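You operate a simulated robot arm through the tools that you are given. There is no shell and no other tool.

You run a simulated two-armed robot. Do the job below in one go: nothing can be reset, and whatever is moved stays where it is left.

Task
Give the tube in the ring press its white ring.
Fine: leave the dial at that colour and the tray pulled out with the tube in it; no ring on the other tubes.

The check looks at the end state, three seconds after you hand in, the way a careful person would. Anything else that was tipped, shoved, dropped, spilled or broken makes it a failure.

Robot
Two 7-joint arms with fingered hands on one trunk that stands fixed in place. Base frame: the origin is at the foot of the trunk, x ahead of it, y to its left, z up; the work surface is at about z = 760. Readings come in mm, degrees, newtons and seconds.
The left shoulder is at [60, 126, 1155], the right one opposite. With the tool pointing down near the work surface each hand reaches from about 100 to 700 mm from the base axis, measured 20 degrees to its own side. Payload 2.5 kg a hand.
The TCP of each hand is the grasp point between the finger pads, 30 mm short of the fingertips. In the tool frame z runs along the fingers and y along their closing line. The gripper opens to 104 mm; its body begins 35 mm behind the TCP. The gripper is a hand of 5 fingers: y runs from the thumb to the fingers, the wrist lies at [-15, -104, -178] in the tool frame, and closing takes about 1.5 s.
Orientation is that of the tool frame in the base frame, as a unit quaternion [x, y, z, w]. With the fingers straight down and the wrist toward the robot, the tool's x, y and z point along [0, 1, 0], [1, 0, 0] and [0, 0, -1] of the base frame.

Tools
- The arms move only by the tool arm_command. It takes "left_plan", "right_plan" or both (then of equal length, played together; a hand with none holds still); each is one flat list of numbers, 7 for each row, row after row: the turn, a rotation vector about the tool's x, y, z in degrees, then the shift along the tool's x, y, z in mm, then the closure, from 0 (fully open) to 1 (shut). In form: [wx, wy, wz, x, y, z, claw, wx, wy, wz, x, y, z, claw, ...]. A call has 1 to 20 rows; each row is the pose to reach, as a shift and turn from the pose commanded when the call began, along the tool's axes at that moment. Each row takes 0.2 s and may step no farther than 50 mm and 8.6 degrees from the row before; otherwise, or with a gripper value out of range, the whole call is refused. Where a pose cannot be reached the arm comes as near as it can. A force on the tool above 40 N (or 10 N above the force at the start of the call, whichever is more), or a blocked arm, ends the call early, and 0.2 s more pass. Each finger travels about 153 mm/s and halts on what it meets, pressing with about 25 N; the grip force reading is that of the motor and also rises with nothing between the fingers. The clock runs only during rows and for 0.2 s after the last one: add rows that repeat a pose to give the fingers time. The reply holds the time, the measured pose of the TCP, the force on the tool along the base axes, the opening and the grip force, in the units named above and with some noise, with the torque about the TCP (base axes, N m) and any sound that the robot's microphone picked up.
- Cameras (640 x 400 px; columns grow to the right, rows downward): "scene" is now at [119.5, -25.4, 1357]; the picture's right is [-0.28, -0.96, 0.00], its down [-0.61, 0.18, -0.77] and it looks along [0.74, -0.22, -0.63] (base axes); focal length 223 px, centre (320, 200). "left" rides on the left gripper at [-80, -78, -141] in its tool frame; the picture's right is [-0.78, -0.30, 0.56], its down [0.53, -0.78, 0.33] and it looks along [0.33, 0.56, 0.76] (tool axes); focal length 247 px, centre (320, 200). "right" rides on the right gripper at [80, -78, -141] in its tool frame; the picture's right is [-0.78, 0.30, -0.56], its down [-0.54, -0.78, 0.33] and it looks along [-0.33, 0.56, 0.76] (tool axes); focal length 247 px, centre (320, 200). There is no depth. A picture from a camera that has moved, and an enlarged one, comes with that camera's place and axes in the base frame and with its lens.
- snapshot(camera): a new picture of that camera. No time passes.
- lift_body(by): slides the trunk up (or, below 0, down) by that many mm; the arms and the scene camera ride with it, the base frame stays. It gives what a move gives, with no picture.
- set_grasp(shape, hand): the hand has 5 fingers and takes this shape, open, in about a second: jaw (thumb against the fingers, like two jaws); tri (thumb and two fingers); tip (a fingertip pinch); poke (one finger out to press); point (the index stretched); flat (the hand flat); cup (the hand cupped); fist (a fist). The gripper value then closes the fingers along that shape, each until it touches; the sizes above hold for jaw. It gives what a move gives, with no picture.
- head_to(pan, tilt): turns the head with the scene camera to pan (to the left, within 86 degrees either way) and tilt (down, from -29 to 69), counted from straight ahead of the robot. It gives what a move gives.
- close_up(camera, box): a new picture of the part [left, top, right, bottom] of that camera's present view, enlarged. No time passes.
- close_job(): hands the job in; it is judged then, once.

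Places have to be worked out from the pictures, the camera data and where the tool is seen. Open the grippers and draw the arms clear of the work before you hand the job in, unless the task says otherwise.

The tools are called after "Request:" as a command line: name --argument value ..., lists and objects as JSON in quotes. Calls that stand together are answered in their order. arm_command: Moves the arms, as the interface text tells. Its arguments: {"type":"object","properties":{"left_plan":{"type":"array","items":{"type":"number"}},"right_plan":{"type":"array","items":{"type":"number"}}},"required":[]} The other tools are called the same way: lift_body (by) moves the trunk up or down; set_grasp (shape, hand) gives the hand a shape; head_to (pan, tilt) turns the head that bears the scene camera; snapshot (camera) takes a picture; close_up (camera, box) takes an enlarged picture of a part of a camera's view; close_job () hands the job in.

At the start:

```text
clock: 0.0
left_eef_pos: [525.9, 84.7, 1208.3]
left_orientation: [0.707, 0.707, -0.001, 0.0]
left_contact_force: [-0.2, 0.0, 1.2]
left_torque: [0.0, -0.04, 0.0]
left_grip_width: 103.3
left_grip_force: 0.0
left_shape: jaw
right_eef_pos: [352.1, -274.2, 1158.3]
right_orientation: [0.707, 0.707, 0.0, 0.0]
right_contact_force: [0.2, -0.3, -0.2]
right_torque: [-0.03, -0.02, 0.0]
right_grip_width: 103.6
right_grip_force: 0.1
right_shape: jaw
trunk travel left (down, up): [-550.0, 390.0]
head pan, tilt (commanded): [-16.2, 39.2]
```

scene: 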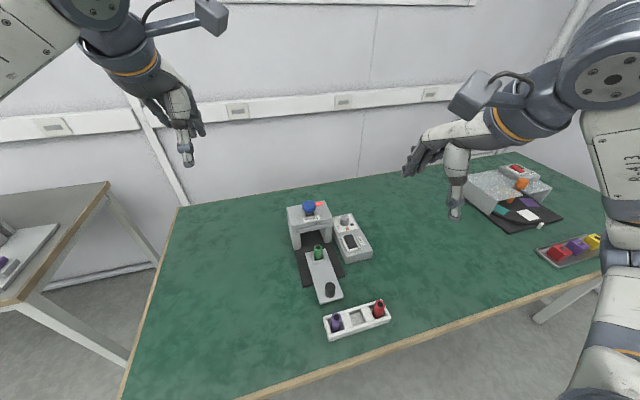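
right: 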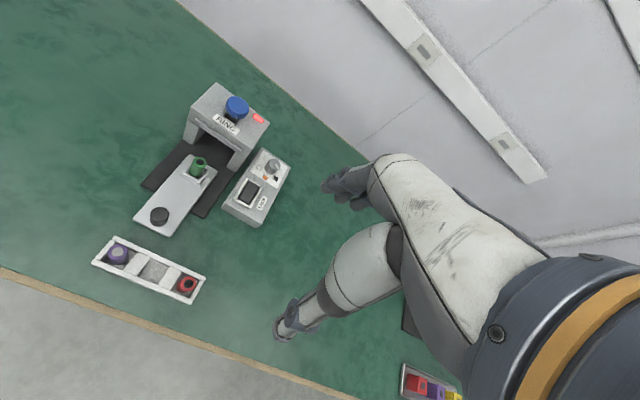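
left: 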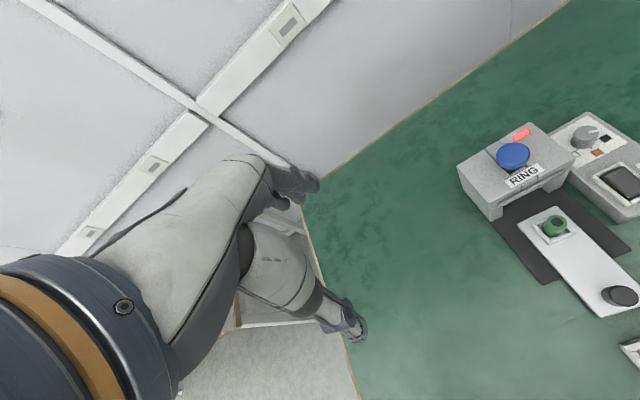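

I see a ring press with a pulled-out tray holding a green tube, a dial box with a screen, and a blue button on top. I'll take enlarged pictures to read the details.

Request:
close_up --camera "scene" --box '[270, 190, 400, 345]'

Request:
close_up --camera "right" --box '[210, 130, 310, 230]'

Request:
close_up --camera "left" --box '[440, 90, 640, 330]'

Request:
close_up --camera "scene" --box '[440, 150, 620, 280]'

```text
2.58 times, centred on (335, 268) of scene
camera zoom: at [119.5, -25.4, 1357.0], right [-0.28, -0.96, 0.0], down [-0.61, 0.18, -0.77], along [0.74, -0.22, -0.63], focal length 574 px, centre (281, 26)
```

zoom: 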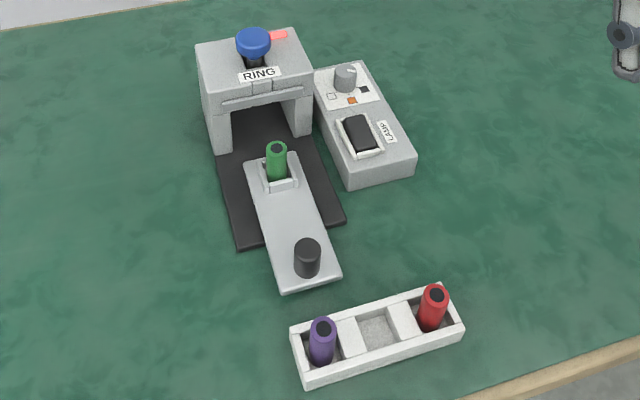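

```text
4.00 times, centred on (260, 180) of right
camera zoom: at [274.2, -192.7, 1300.3], right [0.3, -0.78, 0.56], down [-0.78, -0.54, -0.33], along [0.56, -0.33, -0.76], focal length 988 px, centre (560, 280)
```

zoom: 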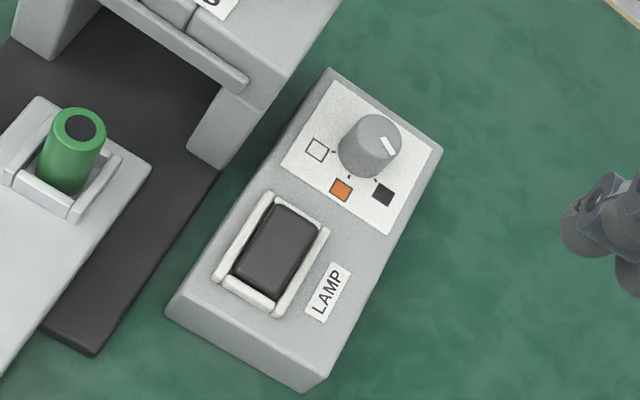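

```text
1.67 times, centred on (540, 210) of left
camera zoom: at [446.9, 5.5, 1349.1], right [-0.3, -0.78, -0.56], down [-0.78, 0.53, -0.33], along [0.56, 0.33, -0.76], focal length 412 px, centre (-47, 183)
```

zoom: 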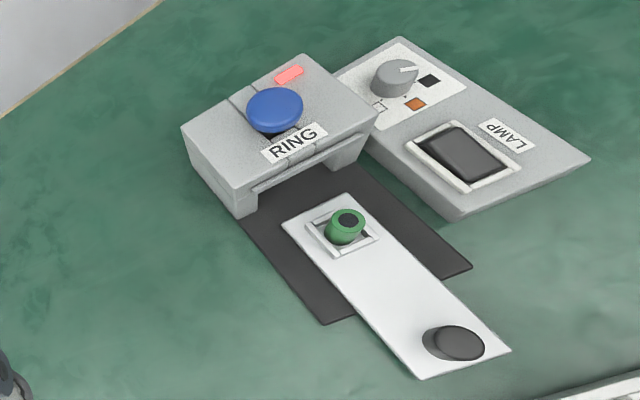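

```text
3.08 times, centred on (530, 215) of scene
camera zoom: at [119.5, -25.4, 1357.0], right [-0.28, -0.96, 0.0], down [-0.61, 0.18, -0.77], along [0.74, -0.22, -0.63], focal length 685 px, centre (-326, 154)
```

zoom: 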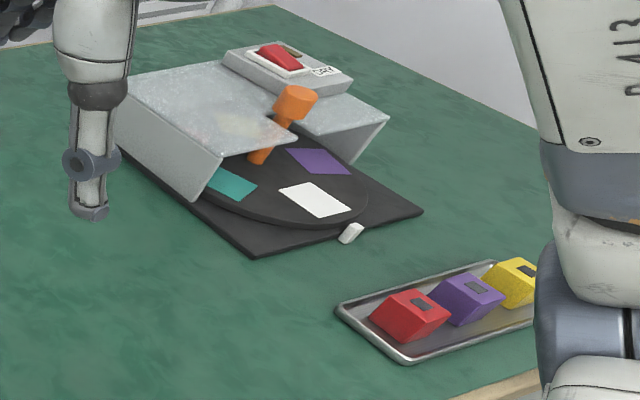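

The tray knob looks to be near [412, -138, 810], the tube top near [528, -141, 830], the blue button near [628, -139, 914] and the dial near [626, -258, 833]. I'll zoom in further on the dial, the lamp and the tubes.

Request:
close_up --camera "right" --box '[245, 140, 295, 190]'

Request:
close_up --camera "left" --box '[550, 100, 640, 170]'

Request:
close_up --camera "right" --box '[130, 80, 280, 240]'

Request:
close_up --camera "left" --box '[450, 110, 600, 230]'

```text
8.00 times, centred on (270, 165) of right
camera zoom: at [274.2, -192.7, 1300.3], right [0.3, -0.78, 0.56], down [-0.78, -0.54, -0.33], along [0.56, -0.33, -0.76], focal length 1976 px, centre (720, 480)
```

zoom: 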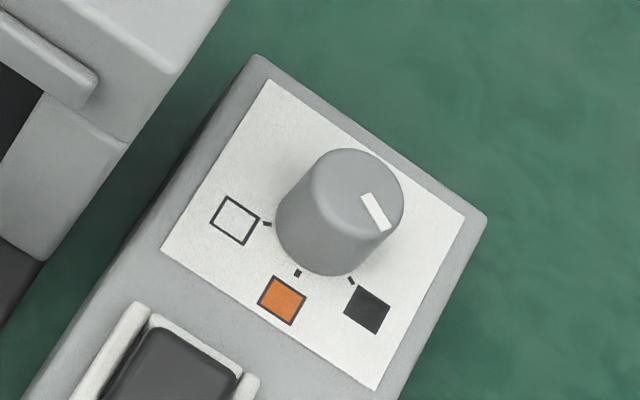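

```text
5.71 times, centred on (595, 135) of left
camera zoom: at [446.9, 5.5, 1349.1], right [-0.3, -0.78, -0.56], down [-0.78, 0.53, -0.33], along [0.56, 0.33, -0.76], focal length 1411 px, centre (-1251, 571)
```

zoom: 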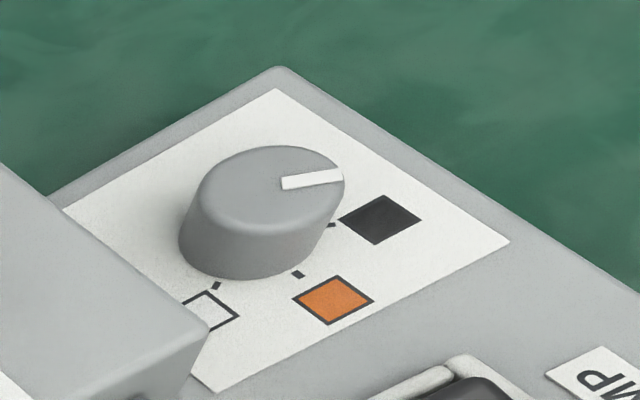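

```text
2.50 times, centred on (205, 160) of right
camera zoom: at [274.2, -192.7, 1300.3], right [0.3, -0.78, 0.56], down [-0.78, -0.54, -0.33], along [0.56, -0.33, -0.76], focal length 617 px, centre (608, 300)
```

zoom: 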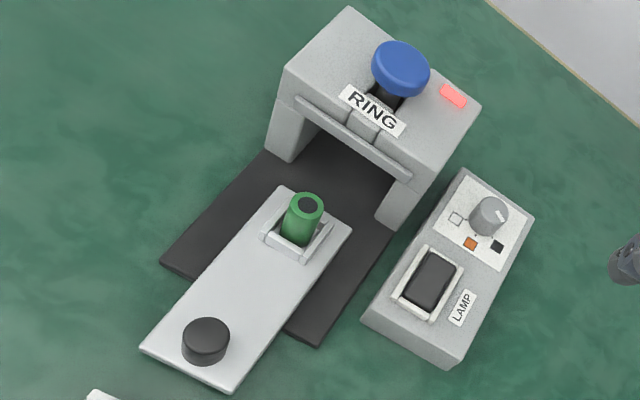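

```text
3.33 times, centred on (525, 170) of left
camera zoom: at [446.9, 5.5, 1349.1], right [-0.3, -0.78, -0.56], down [-0.78, 0.53, -0.33], along [0.56, 0.33, -0.76], focal length 823 px, centre (-363, 300)
```

zoom: 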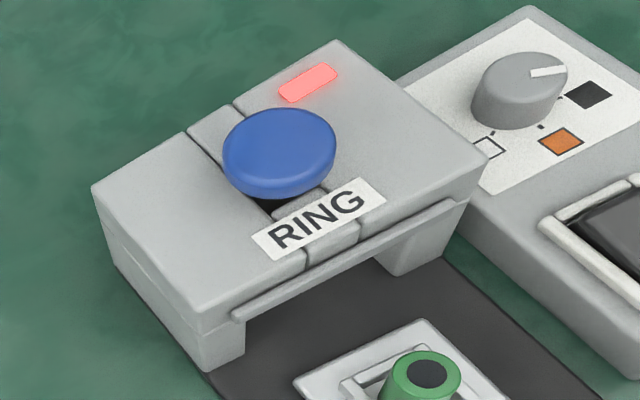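

The dial pointer is at black (pointer about 245° from +x, seen from above). White sits at about 120°, so the knob needs roughly 120–125° clockwise as seen from above. I'll try the three-finger shape on the right hand in free air and look at it.

Request:
set_grasp --shape "tri" --hand "right"

Request:
snapshot --camera "right"

Request:
close_up --camera "scene" --box '[380, 60, 540, 230]'

```text
clock: 0.9
left_eef_pos: [524.2, 84.4, 1207.8]
left_orientation: [0.707, 0.707, 0.001, 0.0]
left_contact_force: [0.5, -0.5, 0.1]
left_torque: [0.0, 0.0, -0.01]
left_grip_width: 103.6
left_grip_force: 0.1
left_shape: jaw
right_eef_pos: [351.9, -273.6, 1158.6]
right_orientation: [0.707, 0.707, 0.0, 0.0]
right_contact_force: [0.1, -0.4, 0.0]
right_torque: [0.0, -0.03, -0.01]
right_grip_width: 103.3
right_grip_force: 0.1
right_shape: tri
trunk travel left (down, up): [-550.0, 390.0]
head pan, tilt (commanded): [-16.2, 39.2]
```

```text
taken
camera right: at [274.2, -192.7, 1300.3], right [0.3, -0.78, 0.56], down [-0.78, -0.54, -0.33], along [0.56, -0.33, -0.76], focal length 247 px, centre (320, 200)
```

right: 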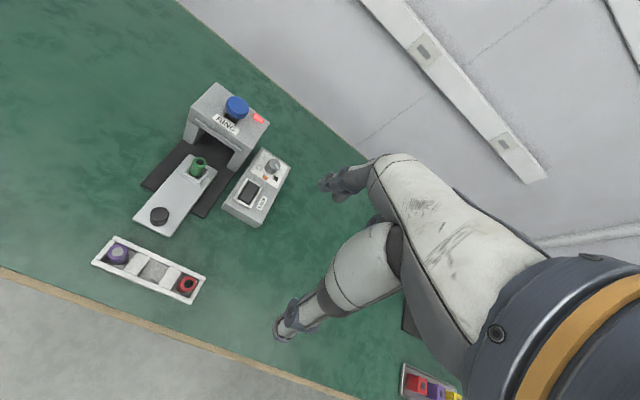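

```text
2.35 times, centred on (460, 145) of scene
camera zoom: at [119.5, -25.4, 1357.0], right [-0.28, -0.96, 0.0], down [-0.61, 0.18, -0.77], along [0.74, -0.22, -0.63], focal length 524 px, centre (-9, 329)
```

zoom: 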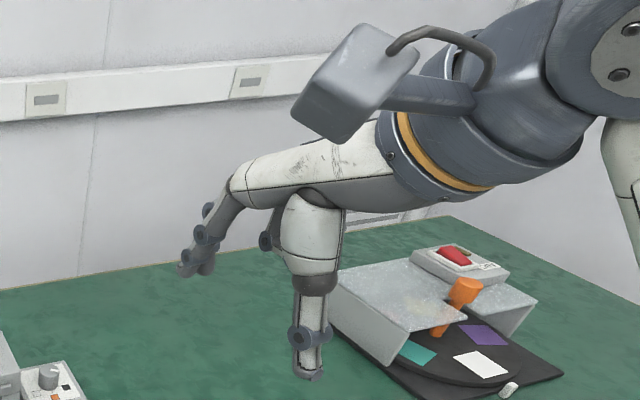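

In "tri", thumb and two fingers are extended and the rest curled, which suits the dial. I'll move the right hand to about 100 mm above the dial, turned 15° counter-clockwise, half closed, and look.

Request:
arm_command --right_plan '[0, 0, -1.7, 2.1, 30.6, 24.2, 0.1, 0, 0, -3.3, 4.2, 61.1, 48.4, 0.2, 0, 0, -5, 6.3, 91.7, 72.7, 0.3, 0, 0, -6.7, 8.4, 122.2, 96.9, 0.4, 0, 0, -8.3, 10.6, 152.8, 121.1, 0.4, 0, 0, -10, 12.7, 183.3, 145.3, 0.4, 0, 0, -11.7, 14.8, 213.9, 169.6, 0.4, 0, 0, -13.3, 16.9, 244.4, 193.8, 0.4, 0, 0, -15, 19, 275, 218, 0.4, 0, 0, -15, 19, 275, 218, 0.4]'

Request:
snapshot --camera "right"

Request:
close_up --camera "scene" --box '[260, 100, 460, 280]'

```text
clock: 3.1
left_eef_pos: [523.8, 85.9, 1208.6]
left_orientation: [0.707, 0.707, 0.0, 0.0]
left_contact_force: [-0.2, 0.2, 0.0]
left_torque: [0.01, 0.0, 0.01]
left_grip_width: 103.3
left_grip_force: 0.0
left_shape: jaw
right_eef_pos: [603.2, -256.5, 959.3]
right_orientation: [0.618, 0.786, 0.0, 0.0]
right_contact_force: [0.3, 0.2, -0.1]
right_torque: [0.03, 0.03, 0.01]
right_grip_width: 62.8
right_grip_force: 0.0
right_shape: tri
right hand out of reach, approached as far as the arm can: row 9, 10
trunk travel left (down, up): [-550.0, 390.0]
head pan, tilt (commanded): [-16.2, 39.2]
```

```text
taken
camera right: at [509.9, -196.2, 1100.5], right [0.47, -0.68, 0.56], down [-0.63, -0.7, -0.33], along [0.62, -0.19, -0.76], focal length 247 px, centre (320, 200)
```

right: 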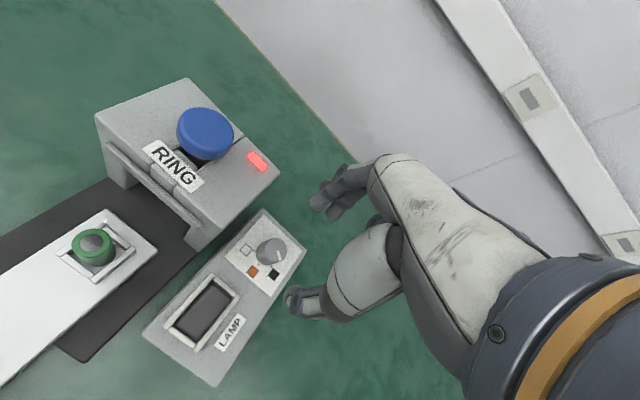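

```text
2.22 times, centred on (360, 190) of scene
camera zoom: at [119.5, -25.3, 1357.0], right [-0.28, -0.96, 0.0], down [-0.61, 0.18, -0.77], along [0.74, -0.22, -0.63], focal length 495 px, centre (231, 222)
```

zoom: 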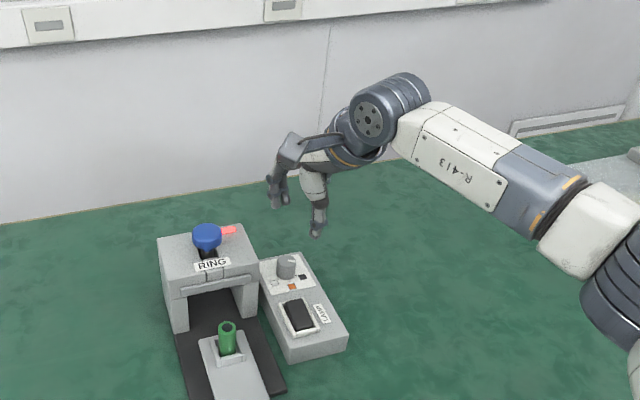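

The arm stopped short at x≈603, z≈959: reach is limited at this trunk height. I'll lower the trunk by 100 mm, which lowers the hand from z≈959 to ≈859. With the hand at x≈603, fingers ~30 mm lower could come close to the dial, so I first lift the hand by 60 mm.

Request:
arm_command --right_plan '[0, 0, 0, 0, -15, -30, 0.4, 0, 0, 0, 0, -30, -60, 0.4, 0, 0, 0, 0, -30, -60, 0.4]'

```text
clock: 3.9
left_eef_pos: [525.2, 85.6, 1207.2]
left_orientation: [0.707, 0.707, 0.0, 0.0]
left_contact_force: [-0.3, 0.0, 0.1]
left_torque: [-0.02, 0.02, 0.01]
left_grip_width: 103.9
left_grip_force: 0.0
left_shape: jaw
right_eef_pos: [575.2, -266.2, 1020.1]
right_orientation: [0.609, 0.793, 0.0, 0.0]
right_contact_force: [0.6, -0.8, 0.4]
right_torque: [0.02, 0.02, 0.07]
right_grip_width: 62.6
right_grip_force: 0.0
right_shape: tri
trunk travel left (down, up): [-550.0, 390.0]
head pan, tilt (commanded): [-16.2, 39.2]
```

The commanded pose follows the clamped one, good. Hand is now at z≈1020; I lower the trunk 100 mm, leaving the fingertips near z≈890, clear of the dial box (top ≈ 808, dial ≈ 833).

Request:
lift_body --by -100

Request:
snapshot --camera "right"

Request:
snapshot --camera "scene"

```text
clock: 5.2
left_eef_pos: [526.7, 85.4, 1108.9]
left_orientation: [0.707, 0.707, 0.0, 0.0]
left_contact_force: [0.5, -0.2, 0.4]
left_torque: [0.03, -0.01, 0.02]
left_grip_width: 103.4
left_grip_force: 0.0
left_shape: jaw
right_eef_pos: [575.2, -264.2, 919.2]
right_orientation: [0.608, 0.794, 0.0, 0.001]
right_contact_force: [0.6, -0.7, 0.3]
right_torque: [0.0, 0.01, 0.01]
right_grip_width: 62.4
right_grip_force: 0.1
right_shape: tri
trunk travel left (down, up): [-450.0, 490.0]
head pan, tilt (commanded): [-16.2, 39.2]
```

```text
taken
camera right: at [479.4, -206.5, 1061.1], right [0.49, -0.67, 0.56], down [-0.61, -0.72, -0.33], along [0.62, -0.18, -0.76], focal length 247 px, centre (320, 200)
```

right: 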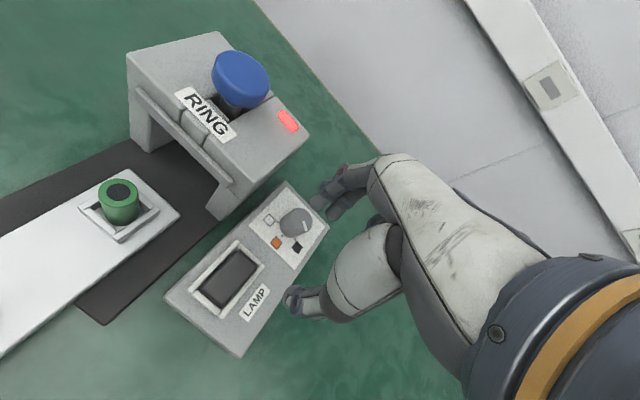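

```text
taken
camera scene: at [119.4, -25.4, 1257.0], right [-0.28, -0.96, 0.0], down [-0.61, 0.18, -0.78], along [0.74, -0.22, -0.63], focal length 223 px, centre (320, 200)
```

scene: 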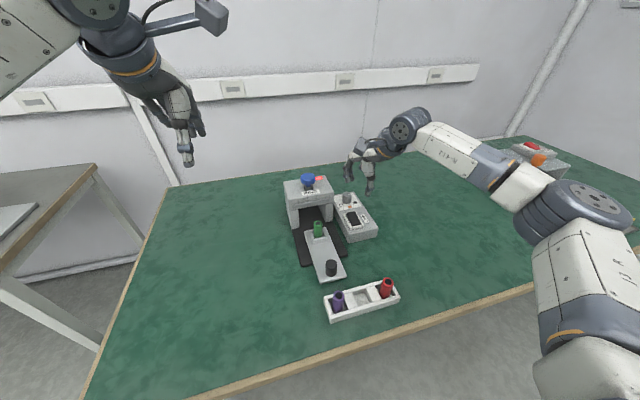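

The view from the hand now shows the dial clearly and the pointer still at black. I try to move over the dial at z≈905 to test the reach.

Request:
arm_command --right_plan '[0, 0, 0, -2, 26, 5, 0.4, 0, 0, 0, -3.9, 52.8, 12, 0.4, 0, 0, 0, -3.9, 52.8, 12, 0.4]'

Request:
snapshot --camera "right"

```text
clock: 6.0
left_eef_pos: [524.5, 85.2, 1106.8]
left_orientation: [0.708, 0.707, 0.0, 0.0]
left_contact_force: [-0.7, 0.5, 0.8]
left_torque: [0.0, 0.01, 0.01]
left_grip_width: 103.7
left_grip_force: 0.1
left_shape: jaw
right_eef_pos: [591.5, -262.4, 915.2]
right_orientation: [0.609, 0.793, 0.0, 0.0]
right_contact_force: [-0.2, 0.3, 0.3]
right_torque: [-0.04, -0.02, -0.02]
right_grip_width: 62.6
right_grip_force: 0.1
right_shape: tri
right hand out of reach, approached as far as the arm can: row 1, 2, 3
trunk travel left (down, up): [-450.0, 490.0]
head pan, tilt (commanded): [-16.2, 39.2]
```

```text
taken
camera right: at [496.4, -203.6, 1057.6], right [0.49, -0.67, 0.56], down [-0.61, -0.72, -0.33], along [0.62, -0.18, -0.76], focal length 247 px, centre (320, 200)
```

right: 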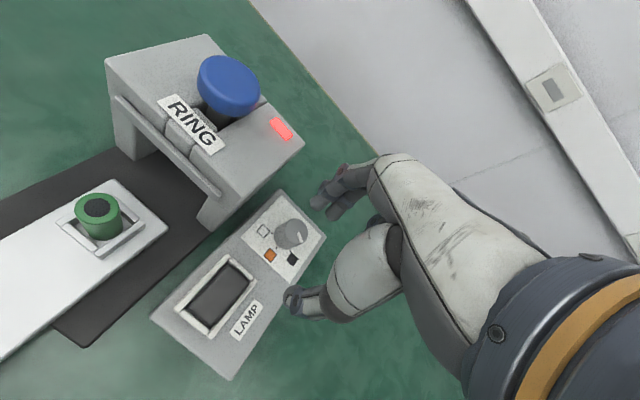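

Reach got shorter with the trunk low, so the limit is the wrist bend, and a higher shoulder should help. I raise the trunk by 170 mm (shoulder ≈ 1225), which lifts the hand too.

Request:
lift_body --by 170

```text
clock: 8.0
left_eef_pos: [524.4, 85.1, 1277.9]
left_orientation: [0.707, 0.707, -0.001, 0.0]
left_contact_force: [-0.6, 0.3, -0.2]
left_torque: [0.01, -0.01, -0.02]
left_grip_width: 103.6
left_grip_force: 0.1
left_shape: jaw
right_eef_pos: [592.5, -261.8, 1086.3]
right_orientation: [0.609, 0.793, 0.0, 0.0]
right_contact_force: [-1.0, -0.6, -0.1]
right_torque: [-0.03, -0.02, 0.0]
right_grip_width: 62.8
right_grip_force: 0.0
right_shape: tri
trunk travel left (down, up): [-620.0, 320.0]
head pan, tilt (commanded): [-16.2, 39.2]
```

Now I lower the hand to z≈905 and move it over the dial, testing reach from the higher shoulder.

Request:
arm_command --right_plan '[0, 0, 0, 0, 0, 40, 0.4, 0, 0, 0, 0, 0, 80, 0.4, 0, 0, 0, 0, 0, 120, 0.4, 0, 0, 0, 0, 0, 150, 0.4, 0, 0, 0, -1.2, 18, 170, 0.4, 0, 0, 0, -2.4, 35.6, 180, 0.4, 0, 0, 0, -2.4, 35.6, 180, 0.4]'

Request:
snapshot --camera "right"

```text
clock: 9.6
left_eef_pos: [523.8, 84.2, 1277.9]
left_orientation: [0.707, 0.707, 0.0, 0.0]
left_contact_force: [-0.2, 0.5, 0.2]
left_torque: [0.03, 0.01, 0.04]
left_grip_width: 103.6
left_grip_force: 0.2
left_shape: jaw
right_eef_pos: [604.8, -250.9, 928.2]
right_orientation: [0.609, 0.793, 0.0, 0.002]
right_contact_force: [-0.2, -0.6, 0.2]
right_torque: [0.01, 0.01, 0.04]
right_grip_width: 62.7
right_grip_force: 0.0
right_shape: tri
right hand out of reach, approached as far as the arm can: row 5, 6, 7
trunk travel left (down, up): [-620.0, 320.0]
head pan, tilt (commanded): [-16.2, 39.2]
```

```text
taken
camera right: at [508.2, -192.9, 1069.9], right [0.48, -0.67, 0.56], down [-0.61, -0.72, -0.33], along [0.62, -0.18, -0.76], focal length 247 px, centre (320, 200)
```

right: 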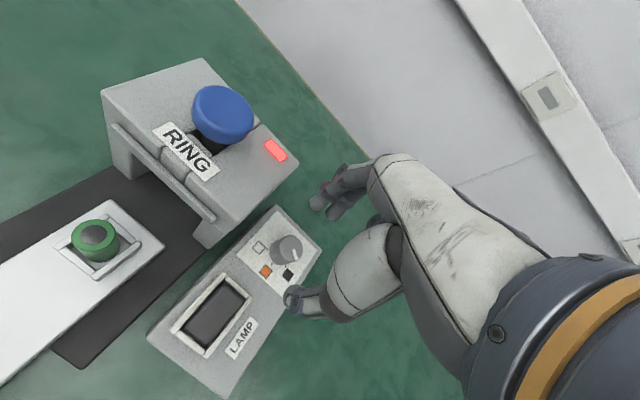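

Now at x≈605, z≈928, still ~23 mm short; the counter-clockwise yaw puts the wrist farther out. I'll yaw the hand clockwise by 30° so that it points radially outward, and try again to get over the dial at z≈890.

Request:
arm_command --right_plan '[0, 0, 7.5, 0, 0, 0, 0.4, 0, 0, 15, 0, 0, 0, 0.4, 0, 0, 22.5, 0, 0, 0, 0.4, 0, 0, 30, 0, 0, 0, 0.4, 0, 0, 30, -4.8, 10.5, 20, 0.4, 0, 0, 30, -9.6, 21, 38, 0.4, 0, 0, 30, -9.6, 21, 38, 0.4]'

Request:
snapshot --camera "right"

```text
clock: 11.2
left_eef_pos: [524.8, 84.6, 1277.0]
left_orientation: [0.707, 0.707, 0.0, 0.0]
left_contact_force: [0.0, -0.2, -0.5]
left_torque: [0.02, 0.03, -0.01]
left_grip_width: 103.8
left_grip_force: 0.0
left_shape: jaw
right_eef_pos: [626.9, -253.2, 891.0]
right_orientation: [0.794, 0.609, 0.001, 0.0]
right_contact_force: [0.5, -0.3, -0.4]
right_torque: [-0.02, -0.01, -0.03]
right_grip_width: 62.0
right_grip_force: 0.1
right_shape: tri
trunk travel left (down, up): [-620.0, 320.0]
head pan, tilt (commanded): [-16.2, 39.2]
```

```text
taken
camera right: at [572.1, -156.3, 1031.2], right [0.08, -0.83, 0.56], down [-0.89, -0.31, -0.33], along [0.45, -0.47, -0.76], focal length 247 px, centre (320, 200)
```

right: 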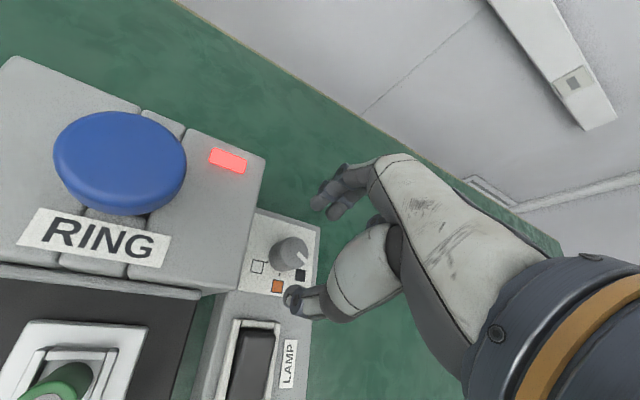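

Reach is fine here: TCP ≈ (627, -253, 891), right over the dial. I zoom in to check the dial centre and the finger spacing.

Request:
close_up --camera "right" --box '[230, 150, 390, 330]'

Request:
close_up --camera "scene" --box '[270, 130, 430, 290]'

Request:
close_up --camera "left" --box '[440, 60, 640, 230]'

```text
2.22 times, centred on (310, 240) of right
camera zoom: at [572.1, -156.3, 1031.2], right [0.08, -0.83, 0.56], down [-0.89, -0.31, -0.33], along [0.45, -0.47, -0.76], focal length 549 px, centre (342, 111)
```

zoom: 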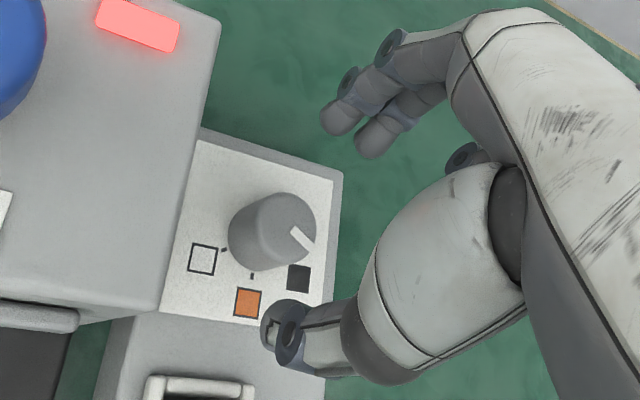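

```text
2.50 times, centred on (350, 210) of scene
camera zoom: at [119.4, -25.4, 1427.0], right [-0.28, -0.96, 0.0], down [-0.61, 0.18, -0.78], along [0.74, -0.22, -0.63], focal length 557 px, centre (245, 175)
```

zoom: 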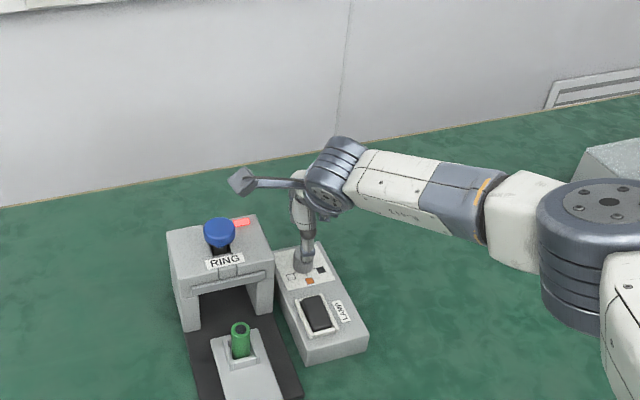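

```text
2.35 times, centred on (540, 145) of left
camera zoom: at [446.8, 5.5, 1419.1], right [-0.3, -0.78, -0.56], down [-0.78, 0.53, -0.33], along [0.56, 0.33, -0.76], focal length 581 px, centre (-198, 329)
```

zoom: 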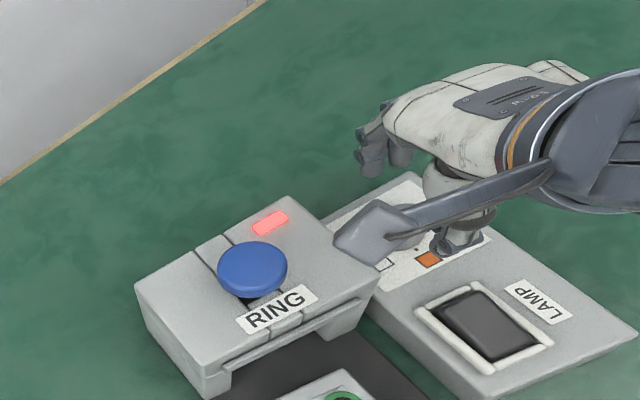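

The fingers straddle the dial well. I test the yaw range at this safe height: first to about 0°.

Request:
arm_command --right_plan '[0, 0, -5, 0, 0, 0, 0.4, 0, 0, -10, 0, 0, 0, 0.4, 0, 0, -15, 0, 0, 0, 0.4, 0, 0, -15, 0, 0, 0, 0.4]'

```text
clock: 12.2
left_eef_pos: [523.9, 85.5, 1277.5]
left_orientation: [0.708, 0.707, 0.0, -0.001]
left_contact_force: [-0.9, -0.4, -0.3]
left_torque: [-0.01, 0.0, 0.01]
left_grip_width: 103.7
left_grip_force: 0.1
left_shape: jaw
right_eef_pos: [626.1, -255.3, 889.3]
right_orientation: [0.707, 0.707, 0.0, 0.0]
right_contact_force: [0.0, 0.0, 0.8]
right_torque: [-0.01, -0.05, 0.0]
right_grip_width: 62.0
right_grip_force: 0.1
right_shape: tri
trunk travel left (down, up): [-620.0, 320.0]
head pan, tilt (commanded): [-16.2, 39.2]
```

Yaw 0° is reachable. I try another 15° counter-clockwise to see how much stroke is available.

Request:
arm_command --right_plan '[0, 0, -5, 0, 0, 0, 0.4, 0, 0, -10, 0, 0, 0, 0.4, 0, 0, -15, 0, 0, 0, 0.4, 0, 0, -15, 0, 0, 0, 0.4]'

Request:
snapshot --camera "right"

```text
clock: 13.2
left_eef_pos: [524.8, 85.9, 1277.7]
left_orientation: [0.707, 0.707, 0.0, 0.0]
left_contact_force: [1.1, 0.4, -0.4]
left_torque: [-0.01, 0.04, 0.02]
left_grip_width: 103.6
left_grip_force: 0.2
left_shape: jaw
right_eef_pos: [626.0, -254.7, 890.6]
right_orientation: [0.66, 0.751, 0.001, 0.0]
right_contact_force: [-0.3, 0.5, -0.3]
right_torque: [-0.03, 0.0, 0.01]
right_grip_width: 62.3
right_grip_force: 0.2
right_shape: tri
right hand out of reach, approached as far as the arm can: row 3, 4
trunk travel left (down, up): [-620.0, 320.0]
head pan, tilt (commanded): [-16.2, 39.2]
```

```text
taken
camera right: at [538.6, -184.4, 1031.5], right [0.39, -0.73, 0.56], down [-0.7, -0.63, -0.33], along [0.59, -0.26, -0.76], focal length 247 px, centre (320, 200)
```

right: 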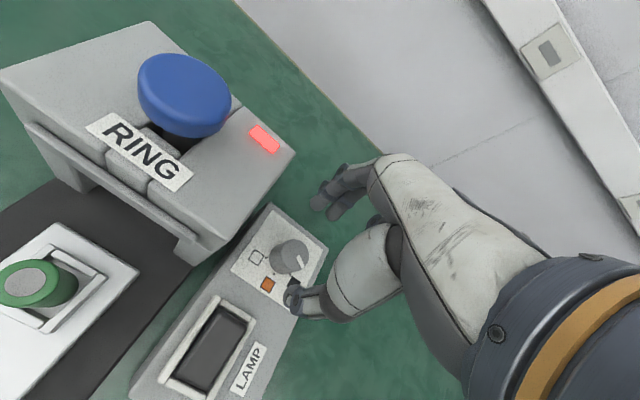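

The limit at this height is about -7°. I'll use strokes from 0° to about +43°. Now I return to yaw 0° and lower to z≈852 (tips about z≈822, beside the dial), then look.

Request:
arm_command --right_plan '[0, 0, 3.7, 0.1, 0, 10, 0.4, 0, 0, 7.4, 0.2, 0.7, 20, 0.4, 0, 0, 7.4, 0.3, 0.9, 30, 0.4, 0, 0, 7.4, 0.4, 1, 38.5, 0.4, 0, 0, 7.4, 0.4, 1, 38.5, 0.4]'

Request:
close_up --camera "right" --box '[230, 130, 410, 330]'

Request:
close_up --camera "scene" --box '[290, 150, 400, 260]'

Request:
close_up --camera "left" --box '[480, 60, 640, 200]'

```text
clock: 14.3
left_eef_pos: [523.6, 85.3, 1277.2]
left_orientation: [0.707, 0.707, 0.0, 0.0]
left_contact_force: [-0.1, 0.4, -0.1]
left_torque: [0.01, 0.01, 0.01]
left_grip_width: 103.6
left_grip_force: 0.1
left_shape: jaw
right_eef_pos: [627.6, -252.9, 851.7]
right_orientation: [0.706, 0.708, 0.0, 0.0]
right_contact_force: [-0.2, 0.0, 0.0]
right_torque: [0.02, 0.02, -0.01]
right_grip_width: 62.1
right_grip_force: 0.0
right_shape: tri
trunk travel left (down, up): [-620.0, 320.0]
head pan, tilt (commanded): [-16.2, 39.2]
```

```text
2.00 times, centred on (320, 230) of right
camera zoom: at [549.1, -173.2, 993.2], right [0.3, -0.78, 0.56], down [-0.78, -0.54, -0.33], along [0.56, -0.33, -0.76], focal length 494 px, centre (320, 140)
```

zoom: 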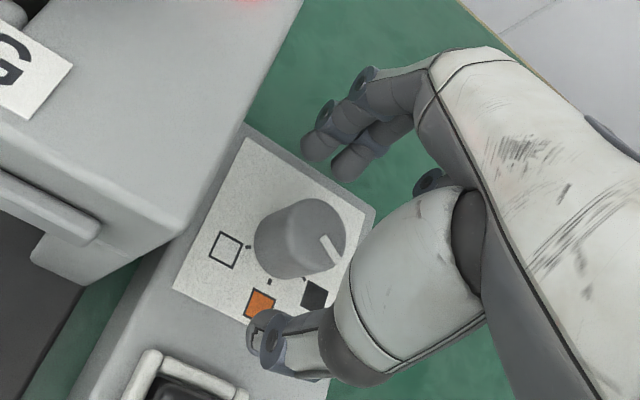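

```text
3.64 times, centred on (345, 205) of scene
camera zoom: at [119.4, -25.4, 1427.0], right [-0.28, -0.96, 0.0], down [-0.61, 0.18, -0.78], along [0.74, -0.22, -0.63], focal length 810 px, centre (229, 182)
```

zoom: 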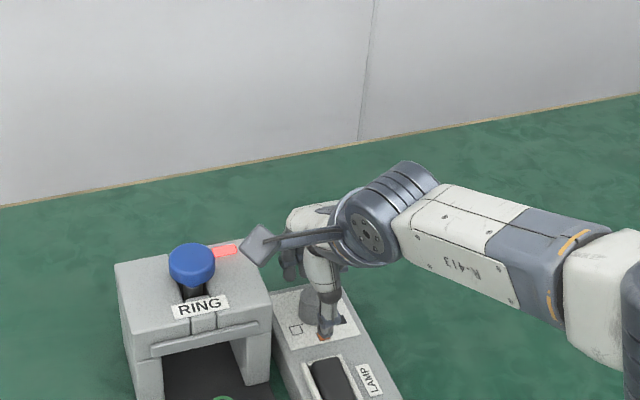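

```text
2.86 times, centred on (560, 130) of left
camera zoom: at [446.9, 5.5, 1419.1], right [-0.3, -0.78, -0.56], down [-0.78, 0.53, -0.33], along [0.56, 0.33, -0.76], focal length 706 px, centre (-366, 400)
```

zoom: 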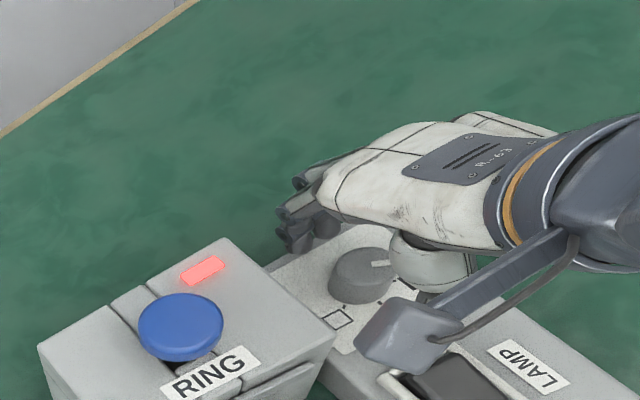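

The dial lies centred between thumb and fingers. I lower another 6 mm and close the fingers on it, then check forces.

Request:
arm_command --right_plan '[0, 0, 0, -1, 0, 6, 0.4, 0, 0, 0, -1, 0, 6, 0.6, 0, 0, 0, -1, 0, 6, 0.75, 0, 0, 0, -1, 0, 6, 0.9, 0, 0, 0, -1, 0, 6, 0.9]'

Request:
close_up --camera "right" --box '[230, 130, 410, 330]'

```text
clock: 15.6
left_eef_pos: [524.7, 84.7, 1278.3]
left_orientation: [0.707, 0.707, 0.0, 0.0]
left_contact_force: [0.2, 0.2, 0.4]
left_torque: [0.0, 0.01, 0.0]
left_grip_width: 103.4
left_grip_force: 0.1
left_shape: jaw
right_eef_pos: [627.4, -254.1, 845.4]
right_orientation: [0.706, 0.708, 0.001, 0.001]
right_contact_force: [4.0, 2.0, 1.2]
right_torque: [0.02, -0.14, 0.02]
right_grip_width: 17.8
right_grip_force: 25.5
right_shape: tri
trunk travel left (down, up): [-620.0, 320.0]
head pan, tilt (commanded): [-16.2, 39.2]
```

```text
2.00 times, centred on (320, 230) of right
camera zoom: at [549.1, -173.5, 987.5], right [0.3, -0.78, 0.56], down [-0.78, -0.54, -0.33], along [0.56, -0.33, -0.76], focal length 494 px, centre (320, 140)
```

zoom: 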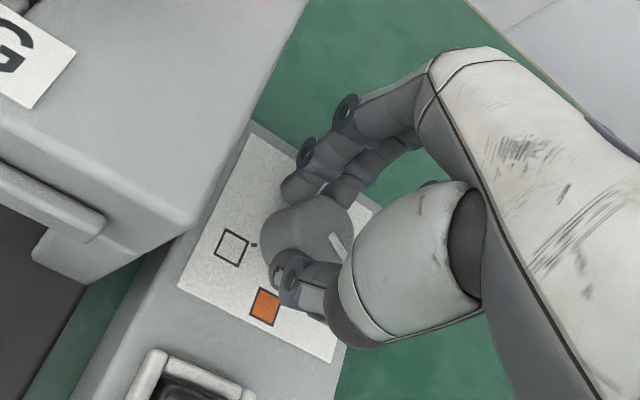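

The dial is gripped (grip force 25 N, small side force). I turn the hand clockwise 40° about the dial axis, listening for clicks.

Request:
arm_command --right_plan '[0, 0, 4, 0, 0, 0, 0.9, 0, 0, 8, 0, 0, 0, 0.9, 0, 0, 12, 0, 0, 0, 0.9, 0, 0, 16, 0, 0, 0, 0.9, 0, 0, 20, 0, 0, 0, 0.9, 0, 0, 24, 0, 0, 0, 0.9, 0, 0, 28, 0, 0, 0, 0.9, 0, 0, 32, 0, 0, 0, 0.9, 0, 0, 36, 0, 0, 0, 0.9, 0, 0, 40, 0, 0, 0, 0.9, 0, 0, 40, 0, 0, 0, 0.9]'

Request:
close_up --camera "right" --box '[230, 130, 410, 330]'

Request:
close_up --camera "left" --box '[480, 60, 640, 200]'

```text
clock: 17.9
left_eef_pos: [526.3, 85.9, 1276.8]
left_orientation: [0.707, 0.707, -0.001, -0.001]
left_contact_force: [0.6, 0.1, 0.0]
left_torque: [-0.03, 0.0, -0.01]
left_grip_width: 103.5
left_grip_force: 0.1
left_shape: jaw
right_eef_pos: [628.3, -255.1, 844.7]
right_orientation: [0.906, 0.424, 0.001, 0.001]
right_contact_force: [15.2, 2.4, 1.7]
right_torque: [-0.04, -0.44, 0.1]
right_grip_width: 18.1
right_grip_force: 24.9
right_shape: tri
trunk travel left (down, up): [-620.0, 320.0]
head pan, tilt (commanded): [-16.2, 39.2]
```

```text
2.00 times, centred on (320, 230) of right
camera zoom: at [620.0, -142.5, 987.5], right [-0.27, -0.79, 0.56], down [-0.94, 0.09, -0.33], along [0.21, -0.61, -0.76], focal length 494 px, centre (320, 140)
```

zoom: 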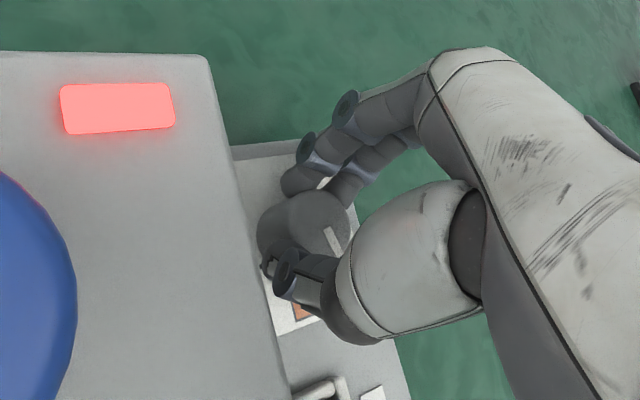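

```text
2.86 times, centred on (560, 130) of left
camera zoom: at [448.1, 5.9, 1418.6], right [-0.3, -0.78, -0.56], down [-0.78, 0.53, -0.33], along [0.55, 0.33, -0.76], focal length 706 px, centre (-366, 400)
```

zoom: 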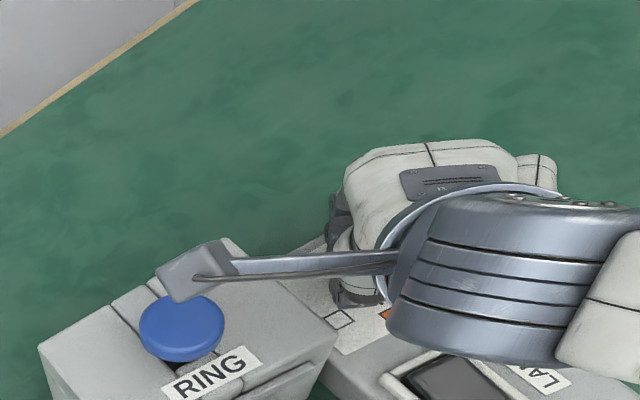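

The pointer turned about 42° with the hand (now near 202°, close to orange), no slip. I release, lift, swing back to yaw 0°, lower and re-grip.

Request:
arm_command --right_plan '[0, 0, 0, 0, 0, 0, 0.6, 0, 0, 0, 0, 0, 0, 0.42, 0, 0, 0, 0, 0, -12, 0.42, 0, 0, 0, 0, 0, -26, 0.42, 0, 0, -8, 0, 0, -26, 0.42, 0, 0, -16, 0, 0, -26, 0.42, 0, 0, -24, 0, 0, -26, 0.42, 0, 0, -32, 0, 0, -26, 0.42, 0, 0, -39.8, 0, 0, -26, 0.42, 0, 0, -39.8, 0, 0, -26, 0.42]'

Request:
close_up --camera "right" --box '[230, 130, 410, 330]'

```text
clock: 20.1
left_eef_pos: [525.7, 85.1, 1276.8]
left_orientation: [0.707, 0.707, 0.0, 0.001]
left_contact_force: [0.4, -0.5, 0.4]
left_torque: [0.04, 0.0, -0.05]
left_grip_width: 103.5
left_grip_force: 0.1
left_shape: jaw
right_eef_pos: [627.1, -254.4, 873.3]
right_orientation: [0.708, 0.706, 0.001, 0.001]
right_contact_force: [0.1, 0.2, -0.6]
right_torque: [0.01, -0.01, -0.01]
right_grip_width: 60.0
right_grip_force: 0.1
right_shape: tri
trunk travel left (down, up): [-620.0, 320.0]
head pan, tilt (commanded): [-16.2, 39.2]
```

```text
2.00 times, centred on (320, 230) of right
camera zoom: at [549.5, -174.0, 1013.6], right [0.29, -0.78, 0.56], down [-0.78, -0.53, -0.33], along [0.56, -0.33, -0.76], focal length 494 px, centre (320, 140)
```

zoom: 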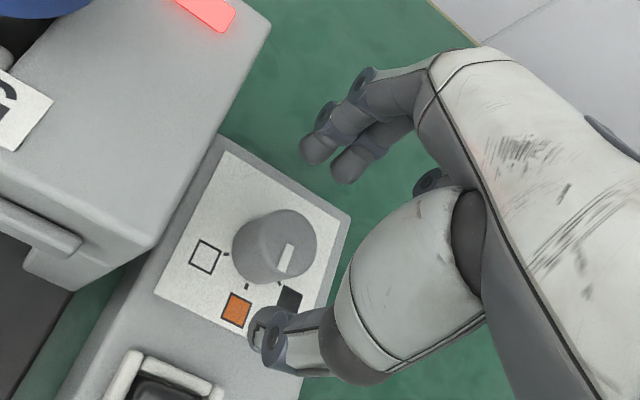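

The dial pointer now points roughly at orange (~188°). Let me zoom further to measure it exactly before the next stroke.

Request:
close_up --camera "right" --box '[270, 200, 350, 270]'

```text
5.71 times, centred on (310, 235) of right
camera zoom: at [549.5, -174.0, 1013.6], right [0.29, -0.78, 0.56], down [-0.78, -0.53, -0.33], along [0.56, -0.33, -0.76], focal length 1411 px, centre (377, 0)
```

zoom: 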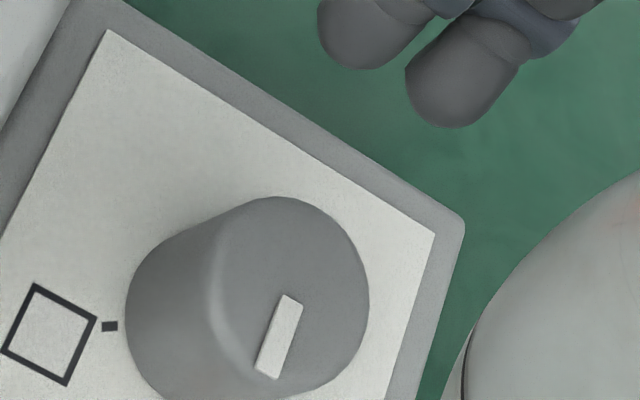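

The pointer reads about 184°, i.e. on orange: the dial has settled into that detent. I lower, re-grip and turn another 44° clockwise toward white.

Request:
arm_command --right_plan '[0, 0, 0, 0, 0, 14, 0.42, 0, 0, 0, 0, 0.3, 28, 0.42, 0, 0, 0, 0, 0.3, 28, 0.65, 0, 0, 0, 0, 0.3, 28, 0.9, 0, 0, 0, 0, 0.3, 28, 0.9, 0, 0, 4, 0, 0.3, 28, 0.9, 0, 0, 8, 0, 0.3, 28, 0.9, 0, 0, 12, 0, 0.3, 28, 0.9, 0, 0, 16, 0, 0.3, 28, 0.9, 0, 0, 20, 0, 0.3, 28, 0.9, 0, 0, 24, 0, 0.3, 28, 0.9, 0, 0, 28, 0, 0.3, 28, 0.9, 0, 0, 32, 0, 0.3, 28, 0.9, 0, 0, 36, 0, 0.3, 28, 0.9, 0, 0, 40, 0, 0.3, 28, 0.9, 0, 0, 44, 0, 0.3, 28, 0.9, 0, 0, 44, 0, 0.3, 28, 0.9]'

Request:
close_up --camera "right" --box '[230, 130, 410, 330]'

```text
clock: 23.8
left_eef_pos: [525.8, 85.2, 1279.2]
left_orientation: [0.707, 0.707, 0.0, 0.0]
left_contact_force: [0.6, 0.4, 0.7]
left_torque: [-0.03, 0.0, 0.02]
left_grip_width: 103.9
left_grip_force: 0.0
left_shape: jaw
right_eef_pos: [627.7, -255.2, 843.2]
right_orientation: [0.921, 0.39, 0.001, 0.0]
right_contact_force: [14.3, -0.2, 2.5]
right_torque: [-0.11, -0.46, 0.08]
right_grip_width: 17.2
right_grip_force: 24.8
right_shape: tri
trunk travel left (down, up): [-620.0, 320.0]
head pan, tilt (commanded): [-16.2, 39.2]
```

```text
2.00 times, centred on (320, 230) of right
camera zoom: at [628.4, -142.4, 985.4], right [-0.33, -0.76, 0.56], down [-0.93, 0.16, -0.33], along [0.17, -0.63, -0.76], focal length 494 px, centre (320, 140)
```

zoom: 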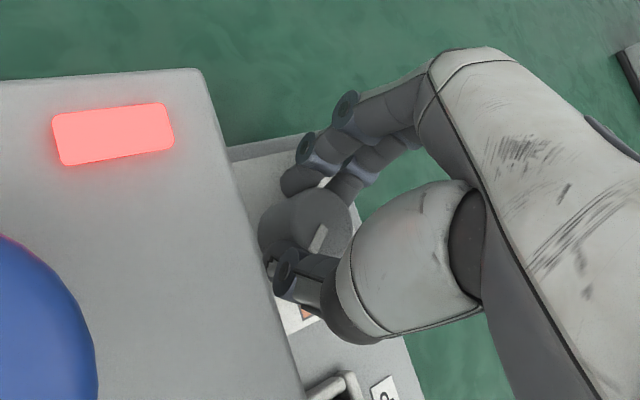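

The dial turned with the hand again. I release, lift and swing back to yaw 0° to see where it settles.

Request:
arm_command --right_plan '[0, 0, 0, 0, 0, 0, 0.6, 0, 0, 0, 0, 0, 0, 0.42, 0, 0, 0, 0, 0, -14, 0.42, 0, 0, 0, 0, 0, -28, 0.42, 0, 0, -8, 0, 0, -28, 0.42, 0, 0, -16, 0, 0, -28, 0.42, 0, 0, -24, 0, 0, -28, 0.42, 0, 0, -32, 0, 0, -28, 0.42, 0, 0, -40, 0, 0, -28, 0.42, 0, 0, -44, 0, 0, -28, 0.42, 0, 0, -44, 0, 0, -28, 0.42]'

Request:
close_up --camera "right" --box '[230, 130, 410, 330]'

Request:
close_up --camera "right" --box '[260, 200, 350, 290]'

```text
clock: 26.1
left_eef_pos: [525.5, 84.9, 1276.8]
left_orientation: [0.707, 0.708, 0.0, 0.0]
left_contact_force: [0.0, -0.2, 0.6]
left_torque: [-0.01, -0.02, 0.02]
left_grip_width: 103.6
left_grip_force: 0.1
left_shape: jaw
right_eef_pos: [627.6, -255.3, 871.6]
right_orientation: [0.707, 0.707, 0.001, 0.001]
right_contact_force: [0.4, 0.1, 0.1]
right_torque: [-0.03, 0.02, 0.0]
right_grip_width: 59.9
right_grip_force: 0.1
right_shape: tri
trunk travel left (down, up): [-620.0, 320.0]
head pan, tilt (commanded): [-16.2, 39.2]
```

```text
2.00 times, centred on (320, 230) of right
camera zoom: at [549.8, -174.1, 1013.3], right [0.29, -0.78, 0.56], down [-0.78, -0.53, -0.33], along [0.56, -0.33, -0.76], focal length 494 px, centre (320, 140)
```

zoom: 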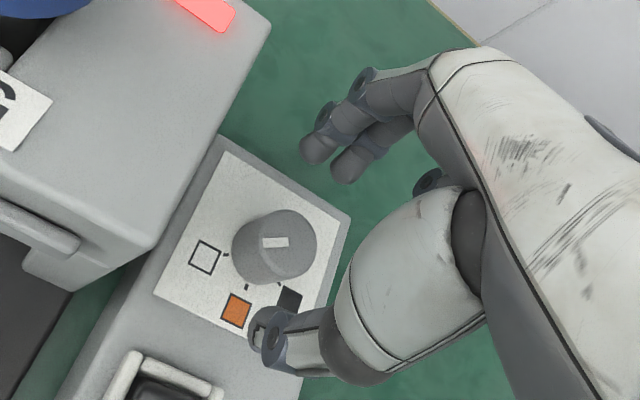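

```text
4.44 times, centred on (305, 245) of right
camera zoom: at [549.8, -174.1, 1013.3], right [0.29, -0.78, 0.56], down [-0.78, -0.53, -0.33], along [0.56, -0.33, -0.76], focal length 1098 px, centre (387, 0)
```

zoom: 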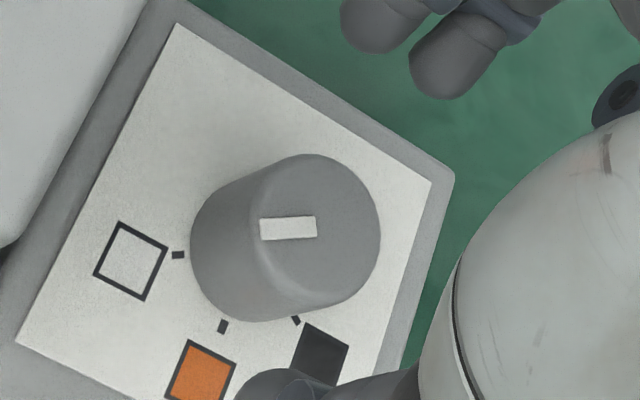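

The dial pointer now reads ~122°, squarely at white. Next I lift the hand clear and move it over the tray's black knob near (412, -138), staying high at first.

Request:
arm_command --right_plan '[0, 0, 0, 0, 0, -40, 0.4, 0, 0, 0, 0, 0, -85, 0.3, 0, 0, 0, 14, -30, -90, 0.3, 0, 0, 0, 34, -66, -90, 0.3, 0, 0, 0, 54, -102, -90, 0.3, 0, 0, 0, 74, -138, -85, 0.3, 0, 0, 0, 94, -174, -75, 0.3, 0, 0, 0, 110, -200, -60, 0.3, 0, 0, 0, 117, -215.6, -45, 0.3, 0, 0, 0, 117, -215.6, -45, 0.3]'

Request:
snapshot --camera "right"

Request:
snapshot --camera "scene"

Request:
snapshot --camera "left"

```text
clock: 28.4
left_eef_pos: [525.4, 84.6, 1277.8]
left_orientation: [0.707, 0.707, 0.0, 0.0]
left_contact_force: [0.0, -0.5, -0.1]
left_torque: [-0.03, 0.0, 0.01]
left_grip_width: 103.6
left_grip_force: 0.0
left_shape: jaw
right_eef_pos: [411.2, -137.7, 916.5]
right_orientation: [0.708, 0.706, -0.001, 0.0]
right_contact_force: [0.0, 0.2, 0.5]
right_torque: [0.01, 0.0, -0.01]
right_grip_width: 72.2
right_grip_force: 0.0
right_shape: tri
trunk travel left (down, up): [-620.0, 320.0]
head pan, tilt (commanded): [-16.2, 39.2]
```

```text
taken
camera right: at [334.0, -56.1, 1059.0], right [0.29, -0.78, 0.56], down [-0.78, -0.53, -0.33], along [0.56, -0.34, -0.76], focal length 247 px, centre (320, 200)
```

right: 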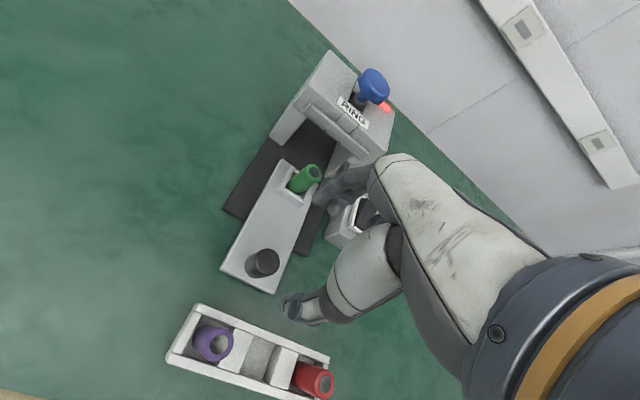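

```text
taken
camera scene: at [119.5, -25.4, 1427.0], right [-0.28, -0.96, 0.0], down [-0.61, 0.18, -0.77], along [0.74, -0.22, -0.63], focal length 223 px, centre (320, 200)
```

scene: 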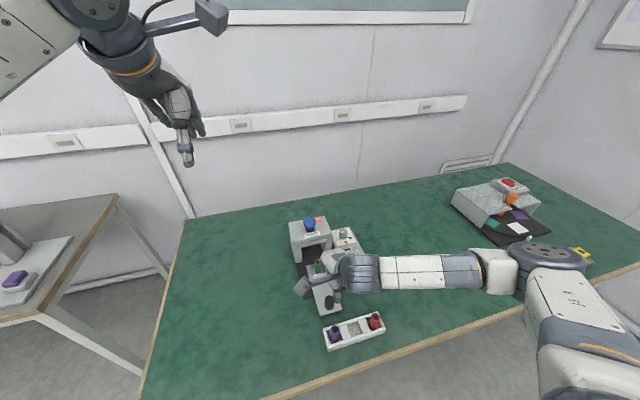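

```text
taken
camera left: at [446.9, 5.6, 1419.1], right [-0.3, -0.78, -0.56], down [-0.78, 0.53, -0.33], along [0.56, 0.33, -0.76], focal length 247 px, centre (320, 200)
```

left: 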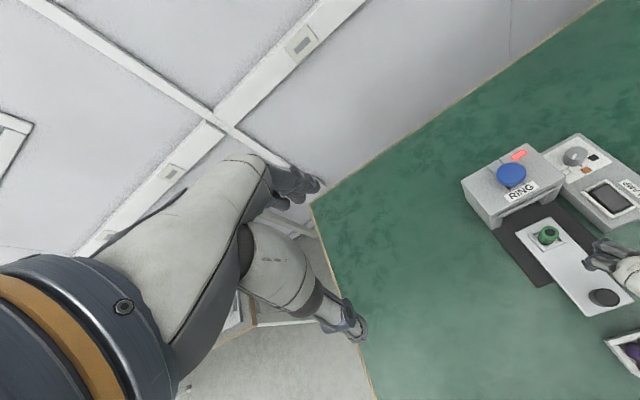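

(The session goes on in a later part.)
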